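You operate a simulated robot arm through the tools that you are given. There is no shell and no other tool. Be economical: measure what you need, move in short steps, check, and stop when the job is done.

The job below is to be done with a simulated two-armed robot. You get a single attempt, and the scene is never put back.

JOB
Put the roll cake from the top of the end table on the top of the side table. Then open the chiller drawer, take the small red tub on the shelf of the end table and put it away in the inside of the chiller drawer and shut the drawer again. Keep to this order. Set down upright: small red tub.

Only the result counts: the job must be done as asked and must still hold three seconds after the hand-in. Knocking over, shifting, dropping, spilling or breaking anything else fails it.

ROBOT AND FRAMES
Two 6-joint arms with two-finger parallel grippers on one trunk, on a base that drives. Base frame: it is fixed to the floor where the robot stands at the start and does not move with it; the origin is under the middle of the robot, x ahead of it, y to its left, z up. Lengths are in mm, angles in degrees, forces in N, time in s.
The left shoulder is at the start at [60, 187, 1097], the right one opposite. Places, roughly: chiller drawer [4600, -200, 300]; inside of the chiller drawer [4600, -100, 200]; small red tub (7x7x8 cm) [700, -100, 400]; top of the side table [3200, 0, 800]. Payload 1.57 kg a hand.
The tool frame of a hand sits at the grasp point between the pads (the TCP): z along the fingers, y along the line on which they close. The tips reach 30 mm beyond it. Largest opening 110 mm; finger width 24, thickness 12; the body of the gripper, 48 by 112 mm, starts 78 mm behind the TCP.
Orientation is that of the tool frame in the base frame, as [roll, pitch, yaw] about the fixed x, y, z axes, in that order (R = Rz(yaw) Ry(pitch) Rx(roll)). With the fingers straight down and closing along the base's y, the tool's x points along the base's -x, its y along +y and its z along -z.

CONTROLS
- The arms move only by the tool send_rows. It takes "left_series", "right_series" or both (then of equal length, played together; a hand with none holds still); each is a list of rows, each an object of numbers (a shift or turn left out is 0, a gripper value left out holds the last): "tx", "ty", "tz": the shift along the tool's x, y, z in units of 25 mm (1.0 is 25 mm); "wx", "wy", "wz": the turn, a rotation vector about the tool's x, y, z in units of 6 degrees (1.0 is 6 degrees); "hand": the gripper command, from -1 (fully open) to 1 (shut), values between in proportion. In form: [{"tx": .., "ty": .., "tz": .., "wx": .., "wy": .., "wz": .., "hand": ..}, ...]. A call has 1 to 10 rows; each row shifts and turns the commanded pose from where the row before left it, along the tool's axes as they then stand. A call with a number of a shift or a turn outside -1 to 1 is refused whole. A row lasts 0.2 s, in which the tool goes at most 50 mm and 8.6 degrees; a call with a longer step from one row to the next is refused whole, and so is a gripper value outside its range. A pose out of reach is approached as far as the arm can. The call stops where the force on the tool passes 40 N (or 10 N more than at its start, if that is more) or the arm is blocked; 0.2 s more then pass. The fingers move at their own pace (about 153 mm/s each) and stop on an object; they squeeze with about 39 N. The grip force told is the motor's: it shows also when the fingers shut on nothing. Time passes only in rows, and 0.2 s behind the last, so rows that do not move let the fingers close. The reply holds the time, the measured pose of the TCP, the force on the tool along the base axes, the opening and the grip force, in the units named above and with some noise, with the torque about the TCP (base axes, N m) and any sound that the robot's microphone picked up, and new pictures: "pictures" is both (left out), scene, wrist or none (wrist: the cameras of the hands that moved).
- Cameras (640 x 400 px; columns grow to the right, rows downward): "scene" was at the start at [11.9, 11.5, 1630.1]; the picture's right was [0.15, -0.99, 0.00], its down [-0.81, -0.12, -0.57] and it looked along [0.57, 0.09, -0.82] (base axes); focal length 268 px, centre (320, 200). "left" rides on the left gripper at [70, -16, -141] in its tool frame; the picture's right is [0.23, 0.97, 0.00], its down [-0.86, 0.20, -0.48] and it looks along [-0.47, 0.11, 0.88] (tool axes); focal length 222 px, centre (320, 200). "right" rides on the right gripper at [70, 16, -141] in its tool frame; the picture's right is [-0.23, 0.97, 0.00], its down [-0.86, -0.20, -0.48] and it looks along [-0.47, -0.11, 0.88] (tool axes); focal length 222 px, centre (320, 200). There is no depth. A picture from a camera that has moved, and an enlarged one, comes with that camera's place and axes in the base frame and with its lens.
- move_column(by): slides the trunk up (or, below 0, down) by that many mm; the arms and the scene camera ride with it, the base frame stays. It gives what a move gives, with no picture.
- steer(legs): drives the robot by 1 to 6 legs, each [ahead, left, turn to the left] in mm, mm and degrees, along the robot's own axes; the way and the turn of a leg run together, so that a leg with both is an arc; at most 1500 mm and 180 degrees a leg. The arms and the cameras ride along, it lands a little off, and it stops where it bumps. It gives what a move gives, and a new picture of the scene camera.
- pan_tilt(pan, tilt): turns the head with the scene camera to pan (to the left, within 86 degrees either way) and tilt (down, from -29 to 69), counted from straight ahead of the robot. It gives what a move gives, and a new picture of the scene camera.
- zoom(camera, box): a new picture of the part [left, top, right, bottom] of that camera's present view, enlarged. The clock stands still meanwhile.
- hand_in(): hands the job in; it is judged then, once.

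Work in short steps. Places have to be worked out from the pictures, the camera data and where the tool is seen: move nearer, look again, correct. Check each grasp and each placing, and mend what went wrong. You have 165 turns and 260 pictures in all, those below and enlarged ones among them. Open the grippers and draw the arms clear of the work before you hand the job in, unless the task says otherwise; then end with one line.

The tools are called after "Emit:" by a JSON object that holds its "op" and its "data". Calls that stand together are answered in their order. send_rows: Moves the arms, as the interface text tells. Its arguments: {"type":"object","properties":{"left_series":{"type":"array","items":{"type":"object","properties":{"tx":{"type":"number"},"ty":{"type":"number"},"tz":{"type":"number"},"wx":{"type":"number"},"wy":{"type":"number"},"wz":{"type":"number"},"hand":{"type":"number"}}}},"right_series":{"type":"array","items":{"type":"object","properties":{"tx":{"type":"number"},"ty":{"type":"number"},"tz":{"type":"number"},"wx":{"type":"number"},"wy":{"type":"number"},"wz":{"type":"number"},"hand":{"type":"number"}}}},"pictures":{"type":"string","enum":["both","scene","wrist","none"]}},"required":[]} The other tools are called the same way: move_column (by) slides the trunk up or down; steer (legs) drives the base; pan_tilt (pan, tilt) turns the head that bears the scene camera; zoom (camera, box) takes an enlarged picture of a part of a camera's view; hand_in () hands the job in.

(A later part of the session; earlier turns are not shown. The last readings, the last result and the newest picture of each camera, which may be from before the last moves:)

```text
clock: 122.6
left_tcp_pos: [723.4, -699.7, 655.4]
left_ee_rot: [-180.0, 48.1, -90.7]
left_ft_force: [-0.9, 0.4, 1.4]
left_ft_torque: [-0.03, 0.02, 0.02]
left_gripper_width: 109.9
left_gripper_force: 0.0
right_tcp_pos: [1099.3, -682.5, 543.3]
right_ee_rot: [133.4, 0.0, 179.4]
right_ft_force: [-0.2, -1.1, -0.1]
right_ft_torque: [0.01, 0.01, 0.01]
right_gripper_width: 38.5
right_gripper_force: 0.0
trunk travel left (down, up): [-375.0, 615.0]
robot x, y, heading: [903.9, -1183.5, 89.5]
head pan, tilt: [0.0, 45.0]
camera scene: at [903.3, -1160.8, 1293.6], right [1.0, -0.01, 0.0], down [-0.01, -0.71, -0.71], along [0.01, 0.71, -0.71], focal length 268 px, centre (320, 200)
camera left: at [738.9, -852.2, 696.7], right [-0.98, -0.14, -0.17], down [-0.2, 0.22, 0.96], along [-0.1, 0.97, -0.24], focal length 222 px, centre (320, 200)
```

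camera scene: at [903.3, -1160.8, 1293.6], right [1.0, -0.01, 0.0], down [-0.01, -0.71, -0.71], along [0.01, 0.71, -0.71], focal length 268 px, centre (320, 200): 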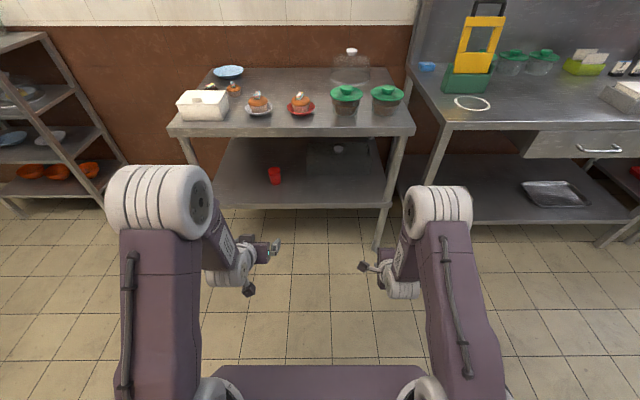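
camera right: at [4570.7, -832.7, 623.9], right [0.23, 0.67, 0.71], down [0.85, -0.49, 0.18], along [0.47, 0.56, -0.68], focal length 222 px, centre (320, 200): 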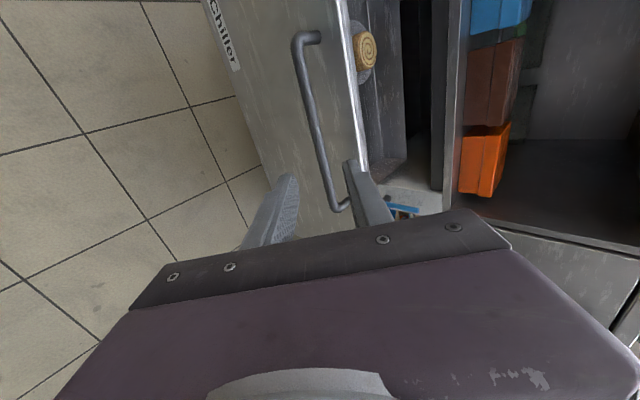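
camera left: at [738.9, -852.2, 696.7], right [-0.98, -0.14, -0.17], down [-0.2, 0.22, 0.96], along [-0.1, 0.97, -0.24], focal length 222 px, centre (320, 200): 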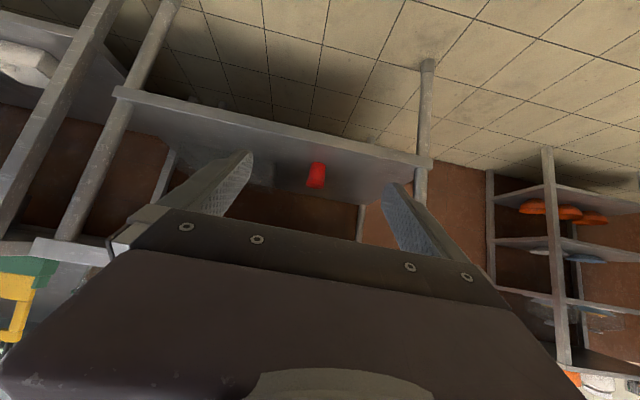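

Emit:
{"op": "zoom", "data": {"camera": "scene", "box": [220, 125, 380, 225]}}

Emit:
{"op": "zoom", "data": {"camera": "left", "box": [240, 120, 400, 220]}}

```text
4.00 times, centred on (300, 175) of scene
camera zoom: at [903.3, -1160.8, 1293.6], right [1.0, -0.01, 0.0], down [-0.01, -0.71, -0.71], along [0.01, 0.71, -0.71], focal length 1072 px, centre (400, 300)
```

zoom: 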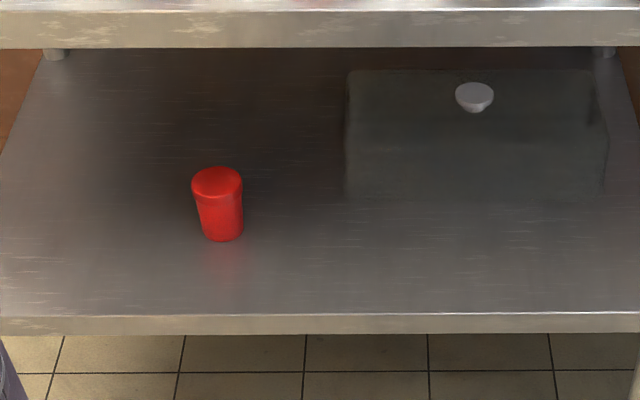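

```text
4.00 times, centred on (320, 170) of left
camera zoom: at [738.9, -852.2, 696.7], right [-0.98, -0.14, -0.17], down [-0.2, 0.22, 0.96], along [-0.1, 0.97, -0.24], focal length 888 px, centre (320, 320)
```

zoom: 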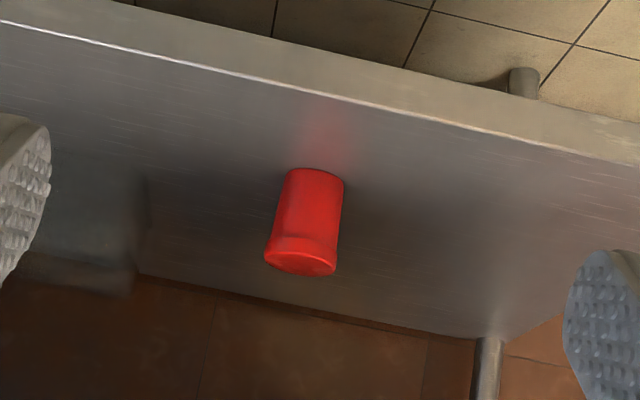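

Tub top centre ≈ (693, −138, 475), so shelf z≈395. I lower the left hand to pass under the tabletop, and retract the right hand so it stays clear of the table.

Emit:
{"op": "send_rows", "data": {"left_series": [{"tx": 0.937, "tz": 0.305, "ty": 0.2}, {"tx": 0.937, "tz": 0.305, "ty": 0.2}, {"tx": 0.937, "tz": 0.305, "ty": 0.2}, {"tx": 0.937, "tz": 0.305, "ty": 0.2}, {"tx": 0.937, "tz": 0.305, "ty": 0.2}, {"tx": 0.937, "tz": 0.305, "ty": 0.2}], "right_series": [{"ty": -0.5, "tz": -0.53}, {"ty": -0.5, "tz": -0.53}, {"ty": -0.5, "tz": -0.53}, {"ty": -0.5, "tz": -0.53}, {"ty": -0.5, "tz": -0.53}, {"ty": -0.5, "tz": -0.53}], "pictures": "none"}}

```text
clock: 124.0
left_tcp_pos: [683.6, -690.6, 565.5]
left_ee_rot: [-179.9, 47.4, -90.6]
left_ft_force: [0.8, -0.1, -0.4]
left_ft_torque: [0.0, 0.0, 0.01]
left_gripper_width: 110.0
left_gripper_force: 0.0
left hand out of reach, approached as far as the arm can: row 3, 4, 5, 6
right_tcp_pos: [1100.8, -715.3, 586.0]
right_ee_rot: [133.8, -0.1, 179.4]
right_ft_force: [1.0, -0.1, 0.1]
right_ft_torque: [0.01, 0.05, -0.04]
right_gripper_width: 38.5
right_gripper_force: 0.1
right hand out of reach, approached as far as the arm can: row 1, 2, 3, 4, 5, 6
trunk travel left (down, up): [-375.0, 615.0]
robot x, y, heading: [905.3, -1184.2, 89.5]
head pan, tilt: [0.0, 45.0]
```

Arms can't retract closer at that pitch. So I set the left hand to its final relative height (z≈445) further forward and will approach by driving; the right hand turns to point down so it can retract.

Emit:
{"op": "send_rows", "data": {"left_series": [{"tz": 0.76, "tx": 0.12, "ty": -0.03}, {"tz": 0.76, "tx": 0.12, "ty": -0.03}, {"tz": 0.76, "tx": 0.12, "ty": -0.03}, {"tz": 0.76, "tx": 0.12, "ty": -0.03}, {"tz": 0.76, "tx": 0.12, "ty": -0.03}, {"tz": 0.76, "tx": 0.12, "ty": -0.03}, {"tz": 0.76, "tx": 0.12, "ty": -0.03}, {"tz": 0.76, "tx": 0.12, "ty": -0.03}], "right_series": [{"wx": 1}, {"wx": 1}, {"wx": 1}, {"wx": 1}, {"wx": 1}, {"wx": 1}, {"wx": 1}, {"wx": 0.8}], "pictures": "none"}}

Emit:
{"op": "send_rows", "data": {"right_series": [{"ty": -1}, {"ty": -1}, {"ty": -1}, {"ty": -1}, {"ty": -1}, {"ty": -1}], "pictures": "scene"}}

```text
clock: 125.8
left_tcp_pos: [694.2, -594.2, 445.7]
left_ee_rot: [-180.0, 48.1, -90.7]
left_ft_force: [0.2, 0.2, 0.0]
left_ft_torque: [0.04, 0.04, 0.0]
left_gripper_width: 110.2
left_gripper_force: 0.0
right_tcp_pos: [1102.0, -716.3, 585.9]
right_ee_rot: [-179.8, 0.0, 179.3]
right_ft_force: [-0.5, -0.8, -0.1]
right_ft_torque: [0.02, 0.04, -0.02]
right_gripper_width: 38.7
right_gripper_force: 0.1
trunk travel left (down, up): [-375.0, 615.0]
robot x, y, heading: [901.5, -1181.5, 89.4]
head pan, tilt: [0.0, 45.0]
```

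```text
clock: 127.2
left_tcp_pos: [693.1, -595.7, 446.3]
left_ee_rot: [180.0, 48.0, -90.6]
left_ft_force: [-0.5, -0.5, -0.1]
left_ft_torque: [0.0, -0.03, 0.0]
left_gripper_width: 110.1
left_gripper_force: 0.0
right_tcp_pos: [1097.3, -866.1, 585.0]
right_ee_rot: [-179.8, -0.1, 179.4]
right_ft_force: [-0.6, -1.1, -0.4]
right_ft_torque: [0.0, -0.04, 0.01]
right_gripper_width: 38.4
right_gripper_force: 0.1
trunk travel left (down, up): [-375.0, 615.0]
robot x, y, heading: [901.5, -1183.5, 89.6]
head pan, tilt: [0.0, 45.0]
camera scene: at [903.3, -1161.3, 1293.6], right [1.0, -0.01, 0.0], down [-0.01, -0.71, -0.71], along [0.01, 0.71, -0.71], focal length 268 px, centre (320, 200)
```

scene: 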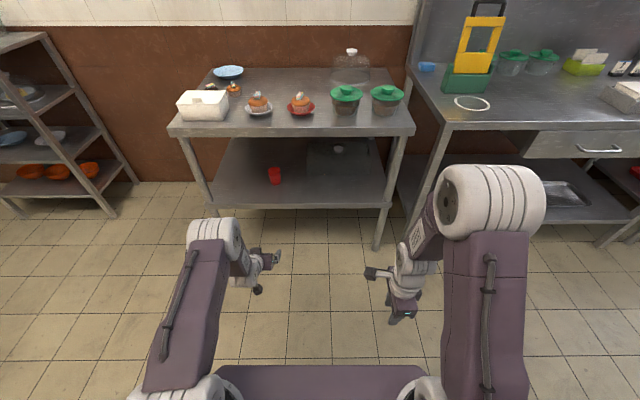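

Both arms are well placed. Driving forward 330 mm, then check.

Emit:
{"op": "steer", "data": {"legs": [[330, 0, 0.4]]}}

Emit:
{"op": "zoom", "data": {"camera": "left", "box": [0, 0, 640, 400]}}

```text
clock: 129.4
left_tcp_pos: [688.3, -261.1, 445.6]
left_ee_rot: [179.9, 48.0, -89.9]
left_ft_force: [0.1, 0.1, -0.1]
left_ft_torque: [0.01, -0.02, -0.02]
left_gripper_width: 109.9
left_gripper_force: 0.0
right_tcp_pos: [1095.9, -528.7, 585.5]
right_ee_rot: [-179.7, 0.0, 179.9]
right_ft_force: [-0.1, 0.3, 0.6]
right_ft_torque: [0.01, -0.03, 0.02]
right_gripper_width: 38.3
right_gripper_force: 0.0
trunk travel left (down, up): [-375.0, 615.0]
robot x, y, heading: [907.0, -845.6, 90.0]
head pan, tilt: [0.0, 45.0]
camera scene: at [904.8, -824.4, 1293.6], right [1.0, 0.0, 0.0], down [0.0, -0.71, -0.71], along [0.0, 0.71, -0.71], focal length 268 px, centre (320, 200)
```

scene: 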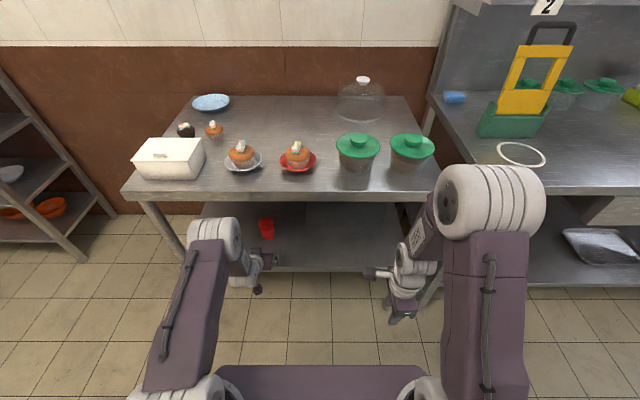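

```text
1.00 times, centred on (320, 200) of left (not enlarged: the box is as wide or as high as the picture)
camera zoom: at [706.4, -413.2, 487.3], right [-0.97, -0.15, -0.17], down [-0.2, 0.22, 0.96], along [-0.11, 0.96, -0.24], focal length 222 px, centre (320, 200)
```

zoom: 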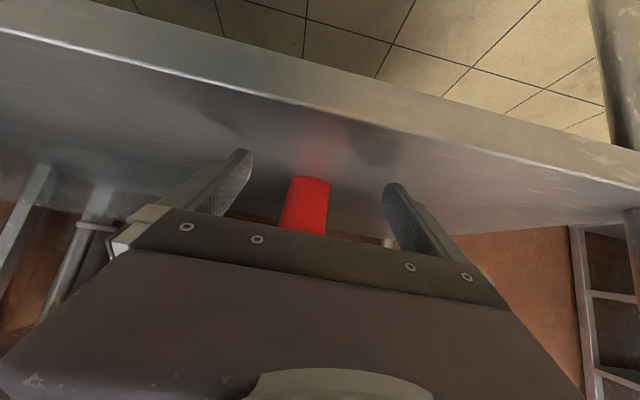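

Tub is well centred (x≈691). Driving 95 mm more, then the last bit by arm.

Emit:
{"op": "steer", "data": {"legs": [[95, 0, 0]]}}

Emit:
{"op": "zoom", "data": {"camera": "left", "box": [160, 100, 480, 300]}}

```text
clock: 130.6
left_tcp_pos: [688.2, -167.4, 446.1]
left_ee_rot: [180.0, 47.9, -90.0]
left_ft_force: [-0.9, 0.5, -0.1]
left_ft_torque: [-0.01, 0.0, 0.01]
left_gripper_width: 109.9
left_gripper_force: 0.1
right_tcp_pos: [1096.3, -432.7, 585.0]
right_ee_rot: [-179.7, 0.0, -180.0]
right_ft_force: [0.2, -0.5, 0.2]
right_ft_torque: [-0.04, -0.01, -0.01]
right_gripper_width: 38.2
right_gripper_force: 0.1
trunk travel left (down, up): [-375.0, 615.0]
robot x, y, heading: [899.4, -752.8, 90.1]
head pan, tilt: [0.0, 45.0]
camera scene: at [904.7, -729.0, 1293.5], right [1.0, 0.0, 0.0], down [0.0, -0.71, -0.71], along [0.0, 0.71, -0.71], focal length 268 px, centre (320, 200)
```

scene: 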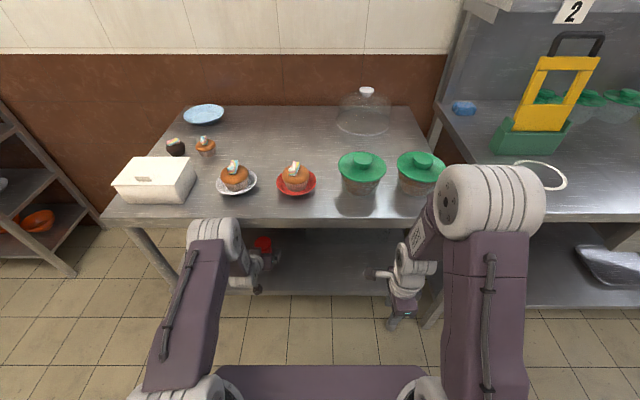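

```text
2.00 times, centred on (320, 200) of left
camera zoom: at [705.9, -318.6, 487.0], right [-0.97, -0.15, -0.17], down [-0.2, 0.22, 0.96], along [-0.11, 0.96, -0.24], focal length 444 px, centre (320, 200)
```

zoom: 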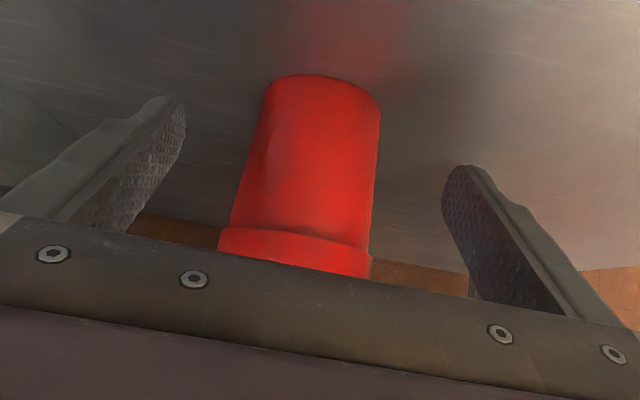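

Advancing the last ~27 mm by arm, slightly lower, then closing.

Emit:
{"op": "send_rows", "data": {"left_series": [{"tz": 0.5, "tx": -0.24, "ty": -0.05}, {"tz": 0.5, "tx": -0.24, "ty": -0.05}, {}], "pictures": "wrist"}}

Emit:
{"op": "zoom", "data": {"camera": "scene", "box": [220, 215, 300, 265]}}

```text
clock: 131.4
left_tcp_pos: [689.4, -140.3, 440.3]
left_ee_rot: [-180.0, 48.0, -90.0]
left_ft_force: [0.4, 0.1, 0.1]
left_ft_torque: [0.01, -0.01, -0.03]
left_gripper_width: 109.8
left_gripper_force: 0.0
right_tcp_pos: [1097.0, -432.2, 585.7]
right_ee_rot: [-179.8, 0.0, -180.0]
right_ft_force: [0.2, -0.6, 0.2]
right_ft_torque: [0.02, -0.04, -0.01]
right_gripper_width: 38.8
right_gripper_force: 0.1
trunk travel left (down, up): [-375.0, 615.0]
robot x, y, heading: [902.5, -754.9, 90.0]
head pan, tilt: [0.0, 45.0]
camera left: at [707.5, -292.4, 481.2], right [-0.97, -0.15, -0.17], down [-0.2, 0.22, 0.96], along [-0.11, 0.96, -0.24], focal length 222 px, centre (320, 200)
```

left: 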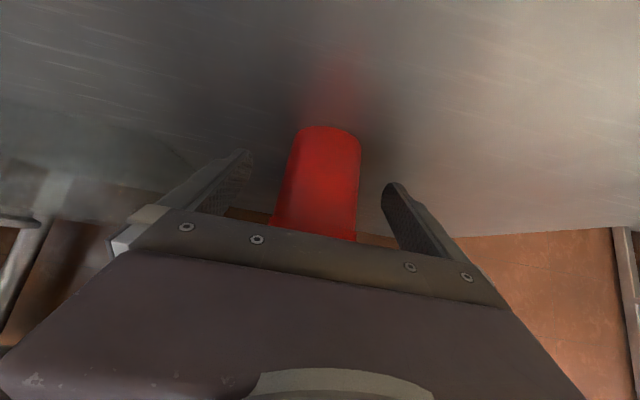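

```text
8.00 times, centred on (260, 240) of scene
camera zoom: at [904.7, -730.5, 1293.6], right [1.0, 0.0, 0.0], down [0.0, -0.71, -0.71], along [0.0, 0.71, -0.71], focal length 2143 px, centre (800, -120)
```

zoom: 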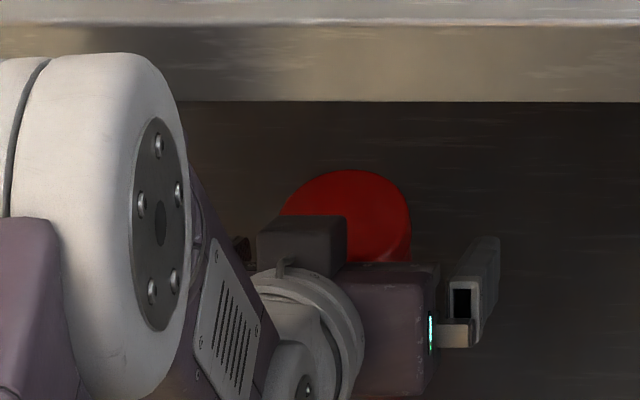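

Aligned with the tub. Closing.

Emit:
{"op": "send_rows", "data": {"left_series": [{"hand": 1}, {}, {}], "pictures": "wrist"}}

```text
clock: 132.2
left_tcp_pos: [689.5, -140.7, 439.2]
left_ee_rot: [179.9, 48.0, -90.0]
left_ft_force: [0.7, 0.4, -0.1]
left_ft_torque: [0.03, -0.03, -0.03]
left_gripper_width: 55.9
left_gripper_force: 38.8
right_tcp_pos: [1097.4, -433.9, 586.1]
right_ee_rot: [-179.8, -0.1, 180.0]
right_ft_force: [-1.1, -0.4, 0.0]
right_ft_torque: [0.01, 0.03, 0.01]
right_gripper_width: 38.6
right_gripper_force: 0.0
trunk travel left (down, up): [-375.0, 615.0]
robot x, y, heading: [901.5, -751.5, 90.0]
head pan, tilt: [0.0, 45.0]
camera left: at [707.5, -292.6, 481.2], right [-0.97, -0.15, -0.17], down [-0.2, 0.22, 0.96], along [-0.11, 0.96, -0.24], focal length 222 px, centre (320, 200)
```

left: 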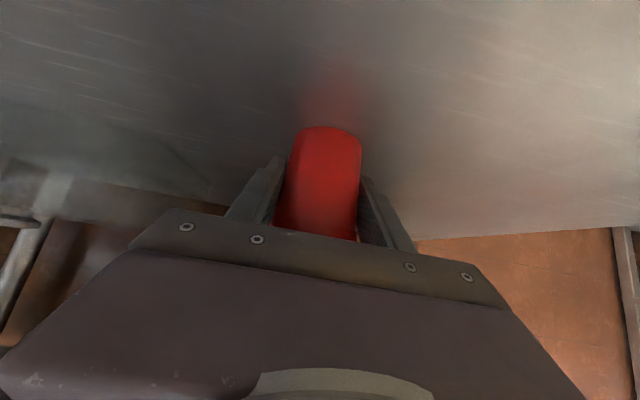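

Held at 56 mm. Lifting 40 mm with the trunk and backing out.

Emit:
{"op": "move_column", "data": {"by": 40}}

Emit:
{"op": "steer", "data": {"legs": [[-350, 0, 0]]}}

Emit:
{"op": "zoom", "data": {"camera": "left", "box": [0, 0, 640, 400]}}

```text
clock: 133.0
left_tcp_pos: [690.2, -139.9, 480.0]
left_ee_rot: [180.0, 48.0, -90.1]
left_ft_force: [0.1, -0.1, -1.5]
left_ft_torque: [-0.01, -0.01, 0.02]
left_gripper_width: 55.9
left_gripper_force: 39.1
right_tcp_pos: [1096.0, -433.3, 625.3]
right_ee_rot: [-179.8, 0.1, 180.0]
right_ft_force: [-0.2, 0.1, 0.2]
right_ft_torque: [-0.03, 0.04, 0.01]
right_gripper_width: 38.1
right_gripper_force: 0.1
trunk travel left (down, up): [-415.0, 575.0]
robot x, y, heading: [908.1, -753.4, 90.1]
head pan, tilt: [0.0, 45.0]
```

```text
clock: 135.3
left_tcp_pos: [686.4, -496.5, 481.2]
left_ee_rot: [-179.9, 48.0, -89.6]
left_ft_force: [-0.5, 0.0, -1.2]
left_ft_torque: [-0.04, 0.0, -0.04]
left_gripper_width: 55.8
left_gripper_force: 38.8
right_tcp_pos: [1096.5, -785.5, 625.2]
right_ee_rot: [-179.8, 0.0, -179.5]
right_ft_force: [-0.1, 0.2, 0.2]
right_ft_torque: [0.01, 0.0, -0.01]
right_gripper_width: 38.7
right_gripper_force: 0.1
trunk travel left (down, up): [-415.0, 575.0]
robot x, y, heading: [903.3, -1108.9, 90.6]
head pan, tilt: [0.0, 45.0]
camera scene: at [906.3, -1085.2, 1333.6], right [1.0, 0.01, 0.0], down [0.01, -0.71, -0.71], along [-0.01, 0.71, -0.71], focal length 268 px, centre (320, 200)
```

scene: 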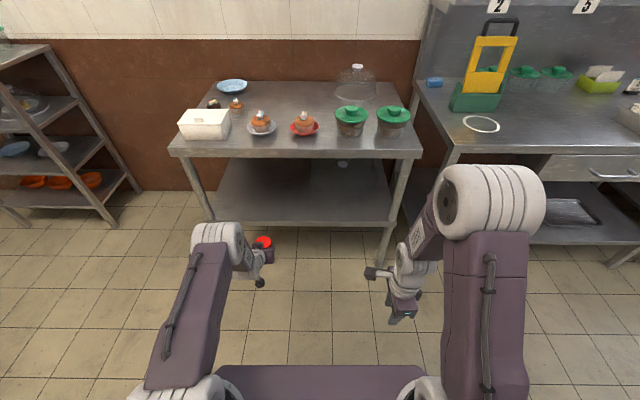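

```text
1.00 times, centred on (320, 200) of left (not enlarged: the box is as wide or as high as the picture)
camera zoom: at [705.6, -648.4, 521.5], right [-0.97, -0.16, -0.17], down [-0.2, 0.21, 0.96], along [-0.12, 0.96, -0.24], focal length 222 px, centre (320, 200)
```

zoom: 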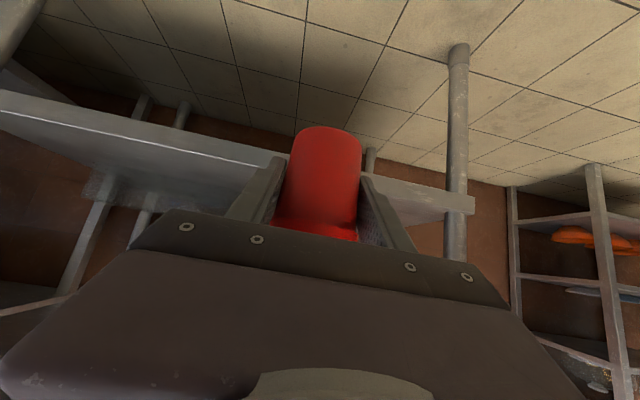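

Tub is held upright. Its 45° grip must become a top grip for the drawer, so I'll use the free front area of the second table (≈1790, −190) to regrasp. Raising the trunk and strafing right.

Emit:
{"op": "move_column", "data": {"by": 450}}

Emit:
{"op": "steer", "data": {"legs": [[0, -1105, -0.5]]}}

```text
refused: 450 is not a number from -400 to 400
```

```text
clock: 140.9
left_tcp_pos: [1797.8, -493.8, 478.8]
left_ee_rot: [179.9, 48.0, -91.0]
left_ft_force: [0.5, 0.0, -2.1]
left_ft_torque: [-0.02, 0.0, -0.03]
left_gripper_width: 55.5
left_gripper_force: 39.0
right_tcp_pos: [2198.6, -794.4, 625.3]
right_ee_rot: [-179.8, 0.0, 179.0]
right_ft_force: [-0.8, 0.3, 0.8]
right_ft_torque: [0.01, -0.02, 0.01]
right_gripper_width: 38.4
right_gripper_force: 0.1
trunk travel left (down, up): [-415.0, 575.0]
robot x, y, heading: [2001.3, -1110.5, 89.0]
head pan, tilt: [0.0, 45.0]
camera scene: at [2002.2, -1088.4, 1333.6], right [1.0, -0.02, 0.0], down [-0.01, -0.71, -0.71], along [0.01, 0.71, -0.71], focal length 268 px, centre (320, 200)
```

scene: 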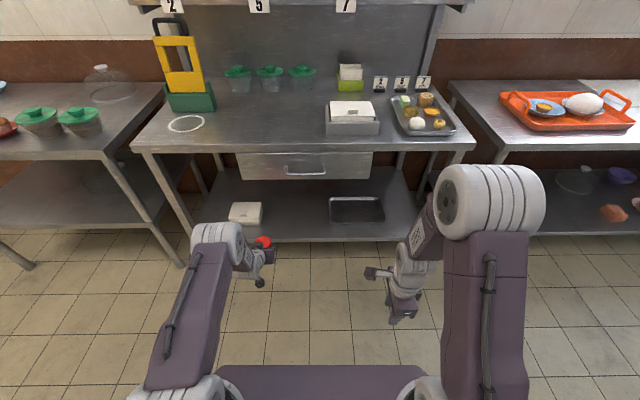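

Emit:
{"op": "move_column", "data": {"by": 400}}

Emit:
{"op": "move_column", "data": {"by": 90}}

Emit:
{"op": "steer", "data": {"legs": [[0, 0, 1.0], [300, 0, 0]]}}

Emit:
{"op": "zoom", "data": {"camera": "left", "box": [0, 0, 640, 400]}}

```text
clock: 144.7
left_tcp_pos: [1797.4, -495.6, 878.8]
left_ee_rot: [179.9, 48.0, -91.1]
left_ft_force: [0.1, 0.5, -1.2]
left_ft_torque: [-0.02, 0.02, 0.04]
left_gripper_width: 55.5
left_gripper_force: 39.0
right_tcp_pos: [2198.4, -794.8, 1025.0]
right_ee_rot: [-179.8, 0.0, 179.0]
right_ft_force: [0.3, 0.2, 0.7]
right_ft_torque: [0.0, -0.02, 0.02]
right_gripper_width: 38.7
right_gripper_force: 0.1
trunk travel left (down, up): [-815.0, 175.0]
robot x, y, heading: [2001.1, -1113.1, 89.2]
head pan, tilt: [0.0, 45.0]
```

```text
clock: 146.0
left_tcp_pos: [1797.7, -495.2, 970.1]
left_ee_rot: [179.9, 47.9, -91.0]
left_ft_force: [0.4, -0.4, -1.4]
left_ft_torque: [0.01, 0.0, 0.01]
left_gripper_width: 56.0
left_gripper_force: 38.9
right_tcp_pos: [2198.9, -793.9, 1115.7]
right_ee_rot: [-179.9, 0.0, 179.1]
right_ft_force: [-0.5, -0.4, -0.6]
right_ft_torque: [-0.01, 0.0, 0.03]
right_gripper_width: 38.2
right_gripper_force: 0.1
trunk travel left (down, up): [-905.0, 85.0]
robot x, y, heading: [2003.2, -1110.5, 89.2]
head pan, tilt: [0.0, 45.0]
```

```text
clock: 148.4
left_tcp_pos: [1786.6, -196.6, 970.5]
left_ee_rot: [-179.9, 48.0, -89.9]
left_ft_force: [0.3, 0.7, -1.3]
left_ft_torque: [-0.01, 0.02, 0.01]
left_gripper_width: 55.6
left_gripper_force: 38.9
right_tcp_pos: [2193.0, -489.3, 1116.3]
right_ee_rot: [-179.9, 0.0, 180.0]
right_ft_force: [-0.1, 0.2, 0.5]
right_ft_torque: [0.01, 0.0, 0.02]
right_gripper_width: 38.6
right_gripper_force: 0.2
trunk travel left (down, up): [-905.0, 85.0]
robot x, y, heading: [2002.6, -806.4, 90.0]
head pan, tilt: [0.0, 45.0]
camera scene: at [2001.3, -787.8, 1823.6], right [1.0, 0.0, 0.0], down [0.0, -0.71, -0.71], along [0.0, 0.71, -0.71], focal length 268 px, centre (320, 200)
```

scene: 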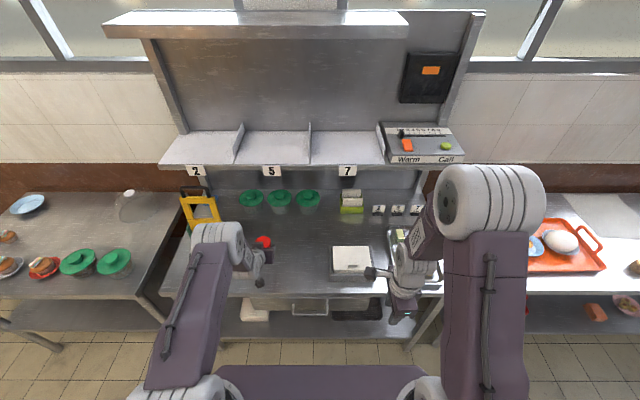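

```text
1.00 times, centred on (320, 200) of left (not enlarged: the box is as wide or as high as the picture)
camera zoom: at [1804.7, -348.3, 1012.0], right [-0.97, -0.15, -0.17], down [-0.2, 0.22, 0.96], along [-0.11, 0.96, -0.24], focal length 222 px, centre (320, 200)
```

zoom: 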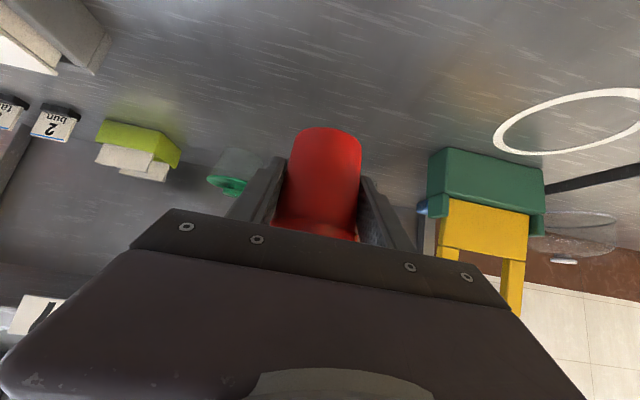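

Area beneath is clear. Trunk down 95, then slow contact by arm.

Emit:
{"op": "move_column", "data": {"by": -95}}

Emit:
{"op": "send_rows", "data": {"left_series": [{"tz": 0.27, "tx": 0.3}, {"tz": 0.13, "tx": 0.15}, {"tz": 0.13, "tx": 0.15}], "pictures": "scene"}}

```text
clock: 149.7
left_tcp_pos: [1787.2, -194.4, 873.6]
left_ee_rot: [179.9, 48.0, -90.0]
left_ft_force: [0.0, -1.1, -1.5]
left_ft_torque: [-0.04, 0.03, 0.0]
left_gripper_width: 55.9
left_gripper_force: 39.1
right_tcp_pos: [2194.1, -487.6, 1021.2]
right_ee_rot: [-179.8, 0.0, 180.0]
right_ft_force: [-0.7, -0.7, 0.6]
right_ft_torque: [-0.01, -0.01, 0.02]
right_gripper_width: 38.8
right_gripper_force: 0.0
trunk travel left (down, up): [-810.0, 180.0]
robot x, y, heading: [2003.1, -804.1, 90.1]
head pan, tilt: [0.0, 45.0]
```

```text
clock: 150.5
left_tcp_pos: [1787.5, -192.9, 859.2]
left_ee_rot: [180.0, 48.6, -90.1]
left_ft_force: [0.0, 1.6, 17.9]
left_ft_torque: [-0.27, -0.28, -0.04]
left_gripper_width: 55.7
left_gripper_force: 39.3
right_tcp_pos: [2194.9, -488.7, 1021.6]
right_ee_rot: [-179.9, 0.0, -180.0]
right_ft_force: [-0.2, 0.0, -1.1]
right_ft_torque: [0.0, 0.01, -0.02]
right_gripper_width: 38.4
right_gripper_force: 0.1
trunk travel left (down, up): [-810.0, 180.0]
robot x, y, heading: [2001.3, -808.7, 89.8]
head pan, tilt: [0.0, 45.0]
camera scene: at [2002.8, -788.0, 1729.0], right [1.0, 0.0, 0.0], down [0.0, -0.71, -0.71], along [0.0, 0.71, -0.71], focal length 268 px, centre (320, 200)
```

scene: 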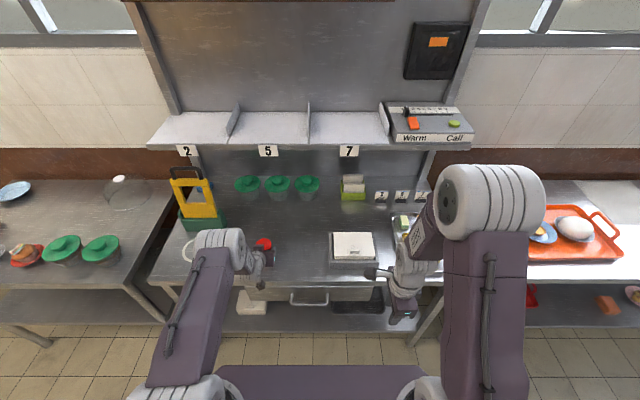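

Contact (18 N) at TCP z≈860. Relaxing 1–2 mm, opening, and backing out along the tool axis.

Emit:
{"op": "send_rows", "data": {"left_series": [{"tz": -0.06, "tx": -0.06}, {"hand": -1}, {}, {}, {"tz": -0.8}, {"tz": -1}, {"tz": -1}, {"tz": -1}, {"tz": -1}], "pictures": "wrist"}}

```text
clock: 152.5
left_tcp_pos: [1787.3, -284.5, 937.7]
left_ee_rot: [180.0, 48.1, -90.1]
left_ft_force: [-1.0, 0.3, 0.6]
left_ft_torque: [0.0, -0.03, 0.0]
left_gripper_width: 109.9
left_gripper_force: 0.0
right_tcp_pos: [2193.3, -486.5, 1020.8]
right_ee_rot: [-179.8, 0.1, -180.0]
right_ft_force: [-1.0, -0.6, 0.3]
right_ft_torque: [-0.02, 0.05, 0.01]
right_gripper_width: 38.7
right_gripper_force: 0.1
trunk travel left (down, up): [-810.0, 180.0]
robot x, y, heading: [2001.7, -808.0, 90.0]
head pan, tilt: [0.0, 45.0]
camera left: at [1805.5, -437.0, 977.9], right [-0.97, -0.15, -0.17], down [-0.2, 0.22, 0.96], along [-0.11, 0.96, -0.24], focal length 222 px, centre (320, 200)
```

left: 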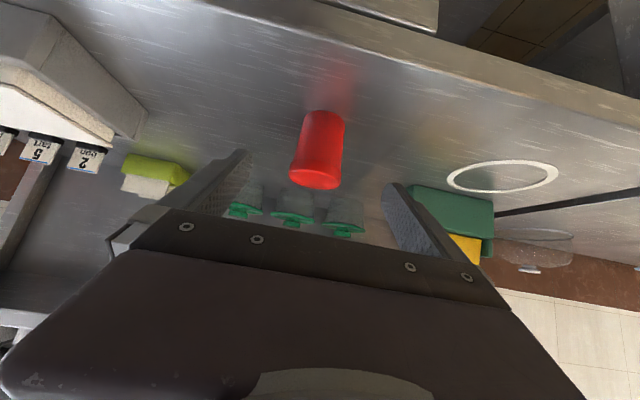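

The tub stands upright on the table. Raising the hand and rotating to tool-down.

Emit:
{"op": "send_rows", "data": {"left_series": [{"tz": -0.67, "tx": -0.74}, {"tz": -0.67, "tx": -0.74}, {"tz": -0.67, "tx": -0.74}, {"tz": -0.67, "tx": -0.74}], "pictures": "none"}}

Emit:
{"op": "send_rows", "data": {"left_series": [{"wy": 1}, {"wy": 1}, {"wy": 1}, {"wy": 1}, {"wy": 1}, {"wy": 1}, {"wy": 1}, {"wy": 1}], "pictures": "both"}}

```text
clock: 153.5
left_tcp_pos: [1788.9, -285.1, 1035.8]
left_ee_rot: [-180.0, 48.0, -90.0]
left_ft_force: [0.4, -0.5, 0.7]
left_ft_torque: [0.0, -0.01, 0.0]
left_gripper_width: 110.0
left_gripper_force: 0.1
right_tcp_pos: [2193.1, -488.1, 1022.0]
right_ee_rot: [-179.8, 0.0, -180.0]
right_ft_force: [0.4, 0.1, 0.3]
right_ft_torque: [0.0, 0.01, 0.01]
right_gripper_width: 38.5
right_gripper_force: 0.0
trunk travel left (down, up): [-810.0, 180.0]
robot x, y, heading: [2000.8, -807.4, 90.2]
head pan, tilt: [0.0, 45.0]
```

```text
clock: 155.3
left_tcp_pos: [1788.1, -283.7, 1036.6]
left_ee_rot: [179.9, -0.1, -89.9]
left_ft_force: [-0.6, 0.0, 0.3]
left_ft_torque: [-0.03, 0.02, 0.01]
left_gripper_width: 110.2
left_gripper_force: 0.0
left hand out of reach, approached as far as the arm can: row 4
right_tcp_pos: [2193.3, -486.3, 1019.6]
right_ee_rot: [-179.6, 0.0, -180.0]
right_ft_force: [-0.6, -0.3, 0.1]
right_ft_torque: [-0.01, -0.01, -0.02]
right_gripper_width: 38.4
right_gripper_force: 0.0
trunk travel left (down, up): [-810.0, 180.0]
robot x, y, heading: [2001.2, -805.9, 90.0]
head pan, tilt: [0.0, 45.0]
camera scene: at [2001.4, -783.8, 1728.6], right [1.0, 0.0, 0.0], down [0.0, -0.71, -0.71], along [0.0, 0.71, -0.71], focal length 268 px, centre (320, 200)
camera left: at [1805.4, -353.7, 1176.7], right [-0.97, -0.23, 0.0], down [-0.2, 0.86, 0.48], along [-0.11, 0.46, -0.88], focal length 222 px, centre (320, 200)
```

scene: 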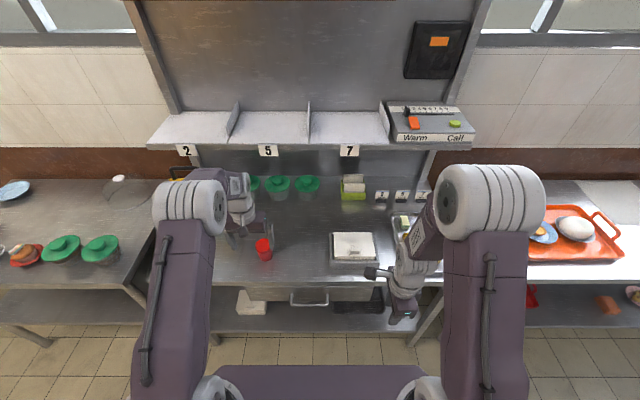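
left: 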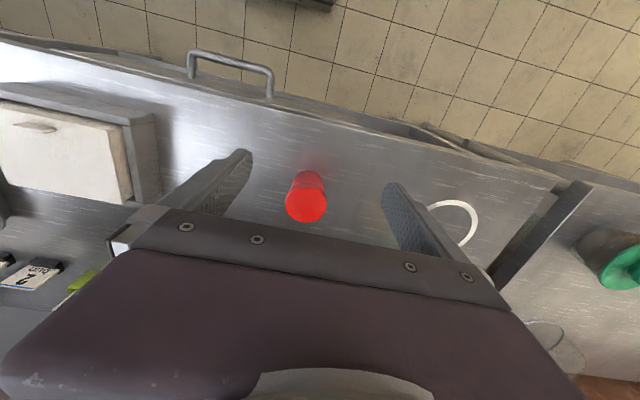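

Tub at about (1789, −188). Driving forward 97 mm to bring the hand above it.

Emit:
{"op": "steer", "data": {"legs": [[96, 0, 0]]}}

Emit:
{"op": "send_rows", "data": {"left_series": [{"tz": 1, "hand": -0.5}, {"tz": 1}, {"tz": 0.6}], "pictures": "both"}}

```text
clock: 156.4
left_tcp_pos: [1787.8, -191.9, 1037.1]
left_ee_rot: [-179.9, 0.0, -90.0]
left_ft_force: [-0.2, 0.3, 0.4]
left_ft_torque: [0.0, -0.03, 0.03]
left_gripper_width: 110.0
left_gripper_force: 0.1
right_tcp_pos: [2194.4, -393.7, 1020.2]
right_ee_rot: [-179.8, 0.0, -179.9]
right_ft_force: [-0.4, 0.1, 0.5]
right_ft_torque: [-0.03, -0.01, 0.04]
right_gripper_width: 38.8
right_gripper_force: 0.0
trunk travel left (down, up): [-810.0, 180.0]
robot x, y, heading: [2001.3, -710.2, 90.0]
head pan, tilt: [0.0, 45.0]
camera scene: at [2001.6, -691.9, 1728.6], right [1.0, 0.0, 0.0], down [0.0, -0.71, -0.71], along [0.0, 0.71, -0.71], focal length 268 px, centre (320, 200)
```

scene: 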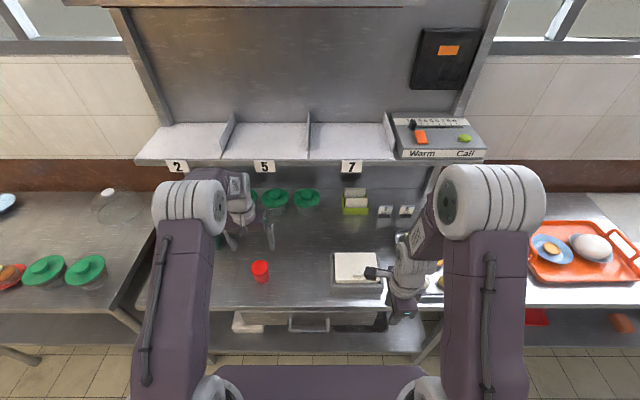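

```text
clock: 157.2
left_tcp_pos: [1788.4, -187.7, 968.9]
left_ee_rot: [180.0, -0.1, -89.9]
left_ft_force: [-0.7, 0.8, -0.4]
left_ft_torque: [-0.04, 0.04, -0.03]
left_gripper_width: 82.3
left_gripper_force: 0.0
right_tcp_pos: [2194.1, -390.2, 1019.6]
right_ee_rot: [-179.8, -0.1, 180.0]
right_ft_force: [0.2, 0.3, 0.6]
right_ft_torque: [-0.06, 0.0, 0.0]
right_gripper_width: 38.4
right_gripper_force: 0.1
trunk travel left (down, up): [-810.0, 180.0]
robot x, y, heading: [2000.6, -708.7, 90.2]
head pan, tilt: [0.0, 45.0]
camera scene: at [2001.4, -686.5, 1728.6], right [1.0, 0.0, 0.0], down [0.0, -0.71, -0.71], along [0.0, 0.71, -0.71], focal length 268 px, centre (320, 200)
camera left: at [1805.7, -257.7, 1109.8], right [-0.97, -0.23, 0.0], down [-0.2, 0.86, 0.48], along [-0.11, 0.47, -0.88], focal length 222 px, centre (320, 200)
```

scene: 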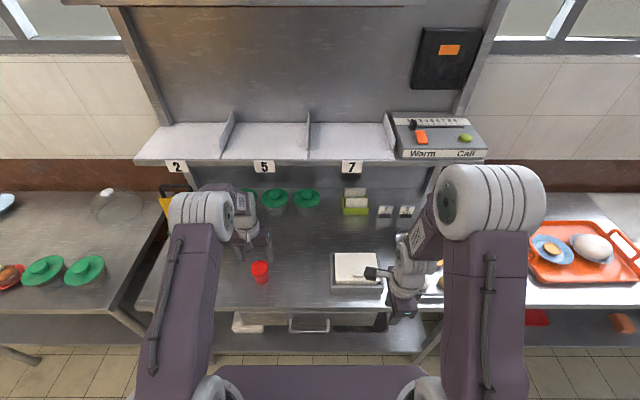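
left: 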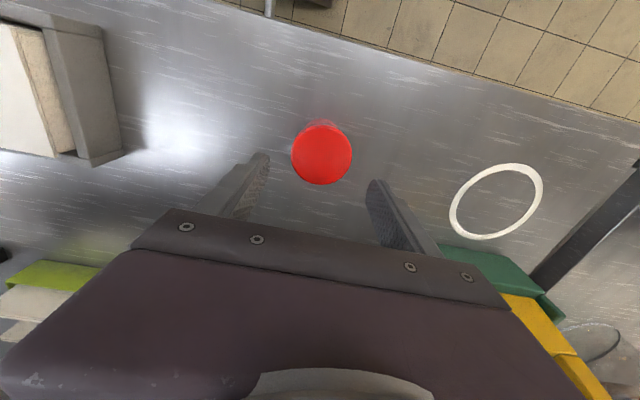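

Well centred. Lowering 98 mm around the tub.

Emit:
{"op": "send_rows", "data": {"left_series": [{"tz": 1, "tx": 0.12}, {"tz": 1}, {"tz": 1}, {"tz": 0.9}, {}], "pictures": "wrist"}}

Emit:
{"op": "zoom", "data": {"camera": "scene", "box": [220, 235, 300, 285]}}

```text
clock: 158.4
left_tcp_pos: [1789.3, -191.7, 871.7]
left_ee_rot: [-180.0, 0.0, -90.1]
left_ft_force: [-0.2, -0.3, -0.6]
left_ft_torque: [0.04, -0.01, -0.02]
left_gripper_width: 82.6
left_gripper_force: 0.1
right_tcp_pos: [2193.4, -391.2, 1021.4]
right_ee_rot: [-179.8, 0.0, -179.9]
right_ft_force: [0.0, 0.9, 0.7]
right_ft_torque: [-0.02, 0.03, 0.02]
right_gripper_width: 38.6
right_gripper_force: 0.0
trunk travel left (down, up): [-810.0, 180.0]
robot x, y, heading: [1998.9, -711.2, 90.1]
head pan, tilt: [0.0, 45.0]
camera left: at [1806.6, -262.1, 1013.2], right [-0.97, -0.23, 0.0], down [-0.2, 0.86, 0.48], along [-0.11, 0.47, -0.88], focal length 222 px, centre (320, 200)
```

left: 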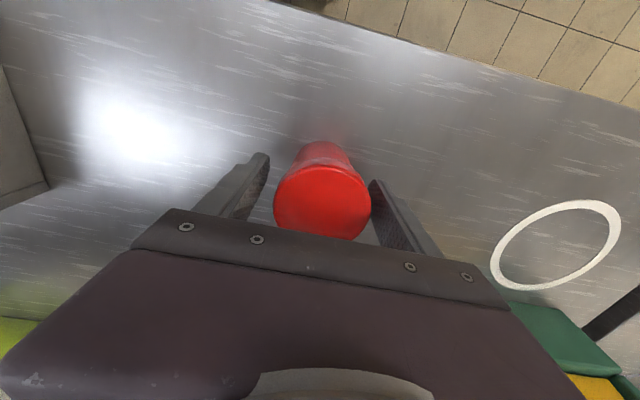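

```text
8.00 times, centred on (260, 260) of scene
camera zoom: at [2001.6, -688.7, 1728.6], right [1.0, 0.0, 0.0], down [0.0, -0.71, -0.71], along [0.0, 0.71, -0.71], focal length 2143 px, centre (800, -280)
```

zoom: 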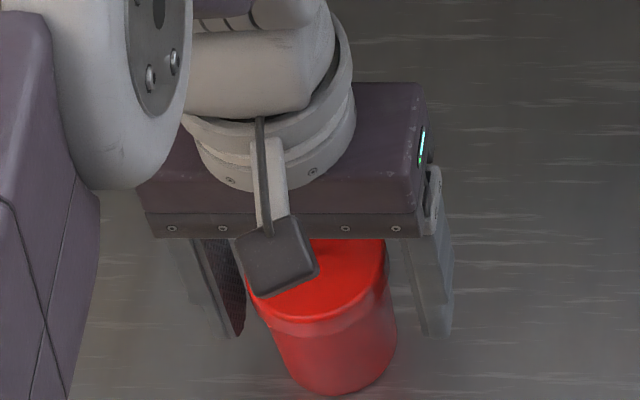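

Centred in both directions. Closing.

Emit:
{"op": "send_rows", "data": {"left_series": [{"hand": 1}, {}, {}], "pictures": "none"}}

Emit:
{"op": "send_rows", "data": {"left_series": [{"tz": -0.4}, {"tz": -1}, {"tz": -1}, {"tz": -1}], "pictures": "wrist"}}

Emit:
{"op": "zoom", "data": {"camera": "scene", "box": [200, 200, 320, 275]}}

```text
clock: 159.2
left_tcp_pos: [1789.4, -193.0, 873.9]
left_ee_rot: [179.9, 0.1, -90.0]
left_ft_force: [0.5, -0.9, 0.5]
left_ft_torque: [-0.03, -0.07, -0.02]
left_gripper_width: 60.4
left_gripper_force: 39.1
right_tcp_pos: [2193.3, -391.3, 1020.6]
right_ee_rot: [-179.8, 0.0, -180.0]
right_ft_force: [0.3, -0.6, -0.2]
right_ft_torque: [-0.02, 0.07, -0.05]
right_gripper_width: 38.5
right_gripper_force: 0.0
trunk travel left (down, up): [-810.0, 180.0]
robot x, y, heading: [1997.0, -711.9, 90.3]
head pan, tilt: [0.0, 45.0]
```

```text
clock: 160.2
left_tcp_pos: [1785.3, -192.2, 957.1]
left_ee_rot: [-179.9, -0.1, -90.0]
left_ft_force: [0.9, 0.1, -1.5]
left_ft_torque: [-0.01, 0.04, -0.03]
left_gripper_width: 60.3
left_gripper_force: 39.1
right_tcp_pos: [2193.5, -390.0, 1021.4]
right_ee_rot: [-179.8, 0.1, -179.9]
right_ft_force: [-0.7, 0.0, 0.1]
right_ft_torque: [0.02, 0.0, -0.02]
right_gripper_width: 38.8
right_gripper_force: 0.0
trunk travel left (down, up): [-810.0, 180.0]
robot x, y, heading: [2000.4, -710.7, 89.8]
head pan, tilt: [0.0, 45.0]
camera left: at [1803.1, -261.6, 1098.6], right [-0.97, -0.23, 0.0], down [-0.2, 0.86, 0.48], along [-0.11, 0.46, -0.88], focal length 222 px, centre (320, 200)
```

left: 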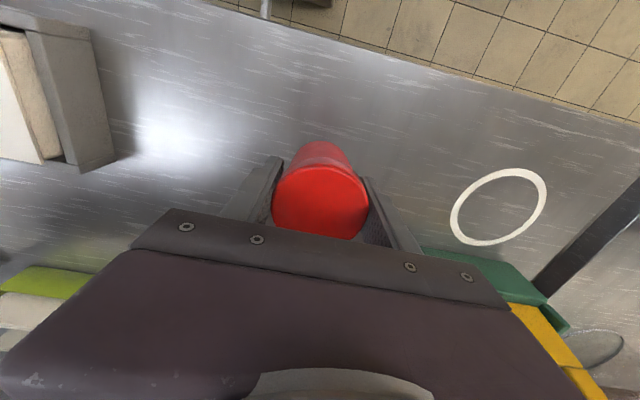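

```text
5.33 times, centred on (260, 238) of scene
camera zoom: at [2001.6, -689.1, 1728.5], right [1.0, 0.0, 0.0], down [0.0, -0.71, -0.71], along [0.0, 0.71, -0.71], focal length 1429 px, centre (640, 0)
```

zoom: 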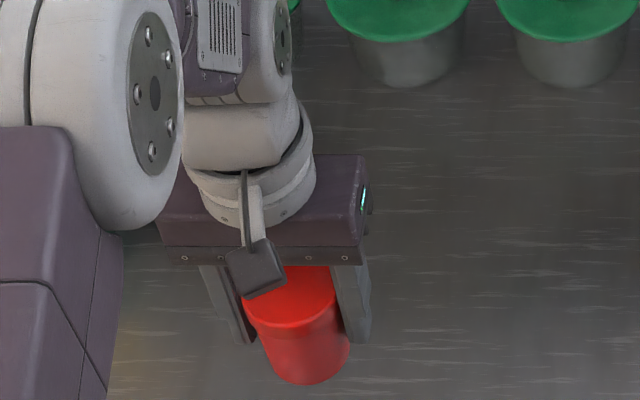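

Held firmly at the lid, upright. Backing off and strafing right toward the drawer (y≈−1080).

Emit:
{"op": "steer", "data": {"legs": [[-370, 0, 0], [0, -1300, 0], [0, -900, 0]]}}

```text
clock: 172.9
left_tcp_pos: [3952.3, -569.8, 957.5]
left_ee_rot: [-180.0, 0.0, -89.7]
left_ft_force: [-0.6, 0.7, -1.6]
left_ft_torque: [0.03, -0.03, 0.0]
left_gripper_width: 60.6
left_gripper_force: 39.3
right_tcp_pos: [4361.7, -767.1, 1020.7]
right_ee_rot: [-179.8, 0.0, -179.6]
right_ft_force: [0.1, -0.1, 0.3]
right_ft_torque: [0.01, -0.03, -0.01]
right_gripper_width: 38.4
right_gripper_force: 0.0
trunk travel left (down, up): [-810.0, 180.0]
robot x, y, heading: [4172.6, -1085.9, 90.3]
head pan, tilt: [0.0, 45.0]
camera scene: at [4171.4, -1065.2, 1728.6], right [1.0, 0.01, 0.0], down [0.0, -0.71, -0.71], along [0.0, 0.71, -0.71], focal length 268 px, centre (320, 200)
```

scene: 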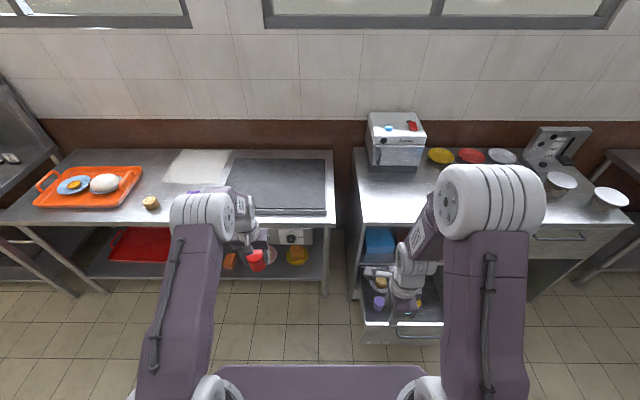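

Good tracking. Continuing right to x≈4980 and looking down into the drawer.

Emit:
{"op": "steer", "data": {"legs": [[0, -810, -0.2]]}}

Emit:
{"op": "pan_tilt", "data": {"pan": 25, "tilt": 60}}

Emit:
{"op": "zoom", "data": {"camera": "left", "box": [0, 0, 640, 400]}}

```text
clock: 177.2
left_tcp_pos: [4750.1, -561.9, 958.2]
left_ee_rot: [179.9, 0.0, -89.1]
left_ft_force: [-0.4, -0.2, -2.2]
left_ft_torque: [0.03, -0.01, 0.01]
left_gripper_width: 60.5
left_gripper_force: 38.6
right_tcp_pos: [5160.2, -756.2, 1021.2]
right_ee_rot: [-179.9, 0.1, -179.3]
right_ft_force: [1.0, -0.7, 0.4]
right_ft_torque: [-0.01, 0.04, 0.0]
right_gripper_width: 38.4
right_gripper_force: 0.1
trunk travel left (down, up): [-810.0, 180.0]
robot x, y, heading: [4975.2, -1081.9, 90.9]
head pan, tilt: [0.0, 45.0]
camera scene: at [4971.9, -1056.8, 1728.6], right [1.0, 0.02, 0.0], down [0.01, -0.71, -0.71], along [-0.01, 0.71, -0.71], focal length 268 px, centre (320, 200)
```

scene: 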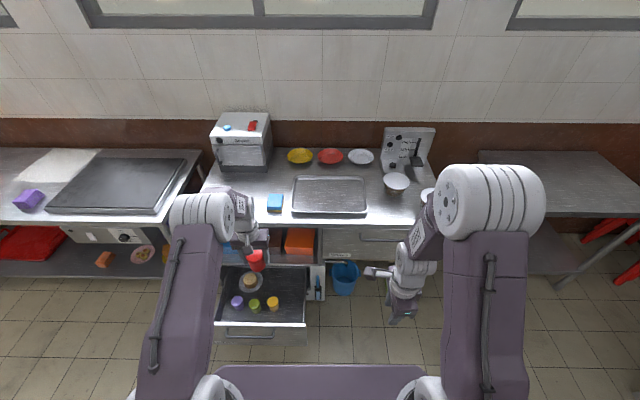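

```text
clock: 178.1
left_tcp_pos: [4749.5, -562.5, 957.6]
left_ee_rot: [-180.0, 0.1, -89.1]
left_ft_force: [0.3, 0.0, -0.9]
left_ft_torque: [0.01, 0.01, -0.01]
left_gripper_width: 60.5
left_gripper_force: 39.0
right_tcp_pos: [5159.4, -756.3, 1020.6]
right_ee_rot: [-179.8, 0.0, -179.1]
right_ft_force: [0.1, 0.4, -0.4]
right_ft_torque: [-0.01, 0.05, 0.02]
right_gripper_width: 38.6
right_gripper_force: 0.1
trunk travel left (down, up): [-810.0, 180.0]
robot x, y, heading: [4974.8, -1077.8, 90.8]
head pan, tilt: [25.0, 60.0]
camera scene: at [4945.2, -1078.1, 1709.1], right [0.9, 0.44, 0.0], down [0.38, -0.78, -0.5], along [-0.22, 0.45, -0.87], focal length 268 px, centre (320, 200)
```

scene: 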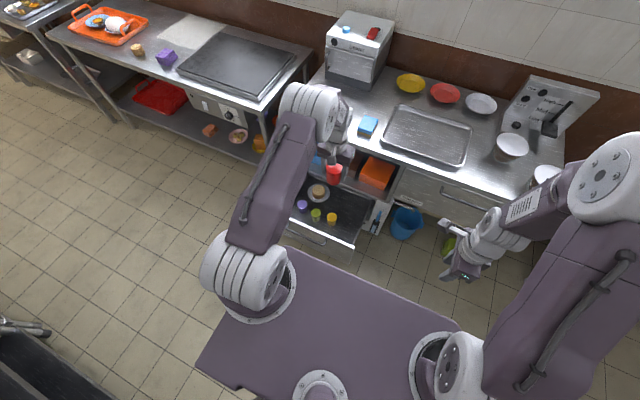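

```text
1.00 times, centred on (320, 200) of left (not enlarged: the box is as wide or as high as the picture)
camera zoom: at [4768.2, -632.3, 1098.2], right [-0.97, -0.24, 0.0], down [-0.21, 0.85, 0.48], along [-0.12, 0.46, -0.88], focal length 222 px, centre (320, 200)
```

zoom: 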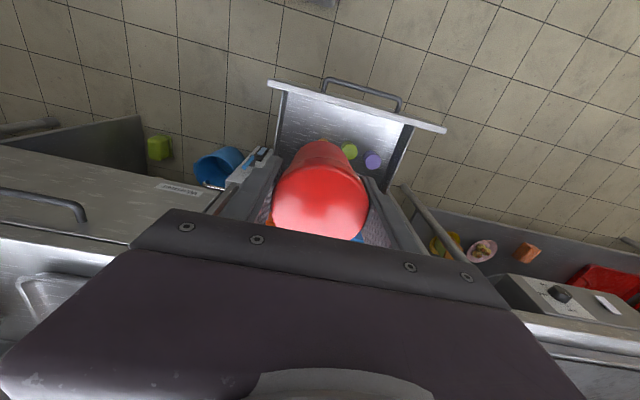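

Emit:
{"op": "zoom", "data": {"camera": "scene", "box": [260, 150, 420, 250]}}

```text
4.00 times, centred on (340, 200) of scene
camera zoom: at [4945.2, -1078.1, 1709.1], right [0.9, 0.44, 0.0], down [0.38, -0.78, -0.5], along [-0.22, 0.45, -0.87], focal length 1072 px, centre (240, 200)
```

zoom: 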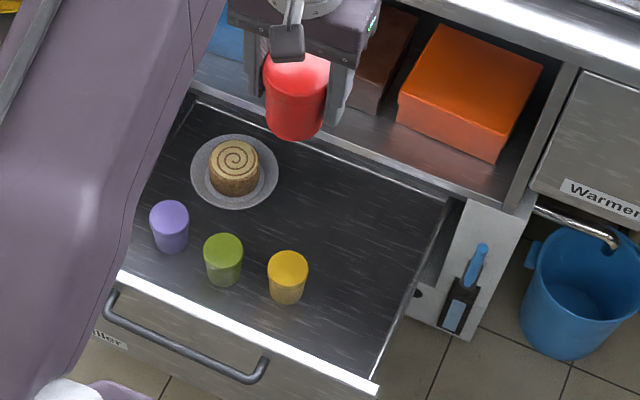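

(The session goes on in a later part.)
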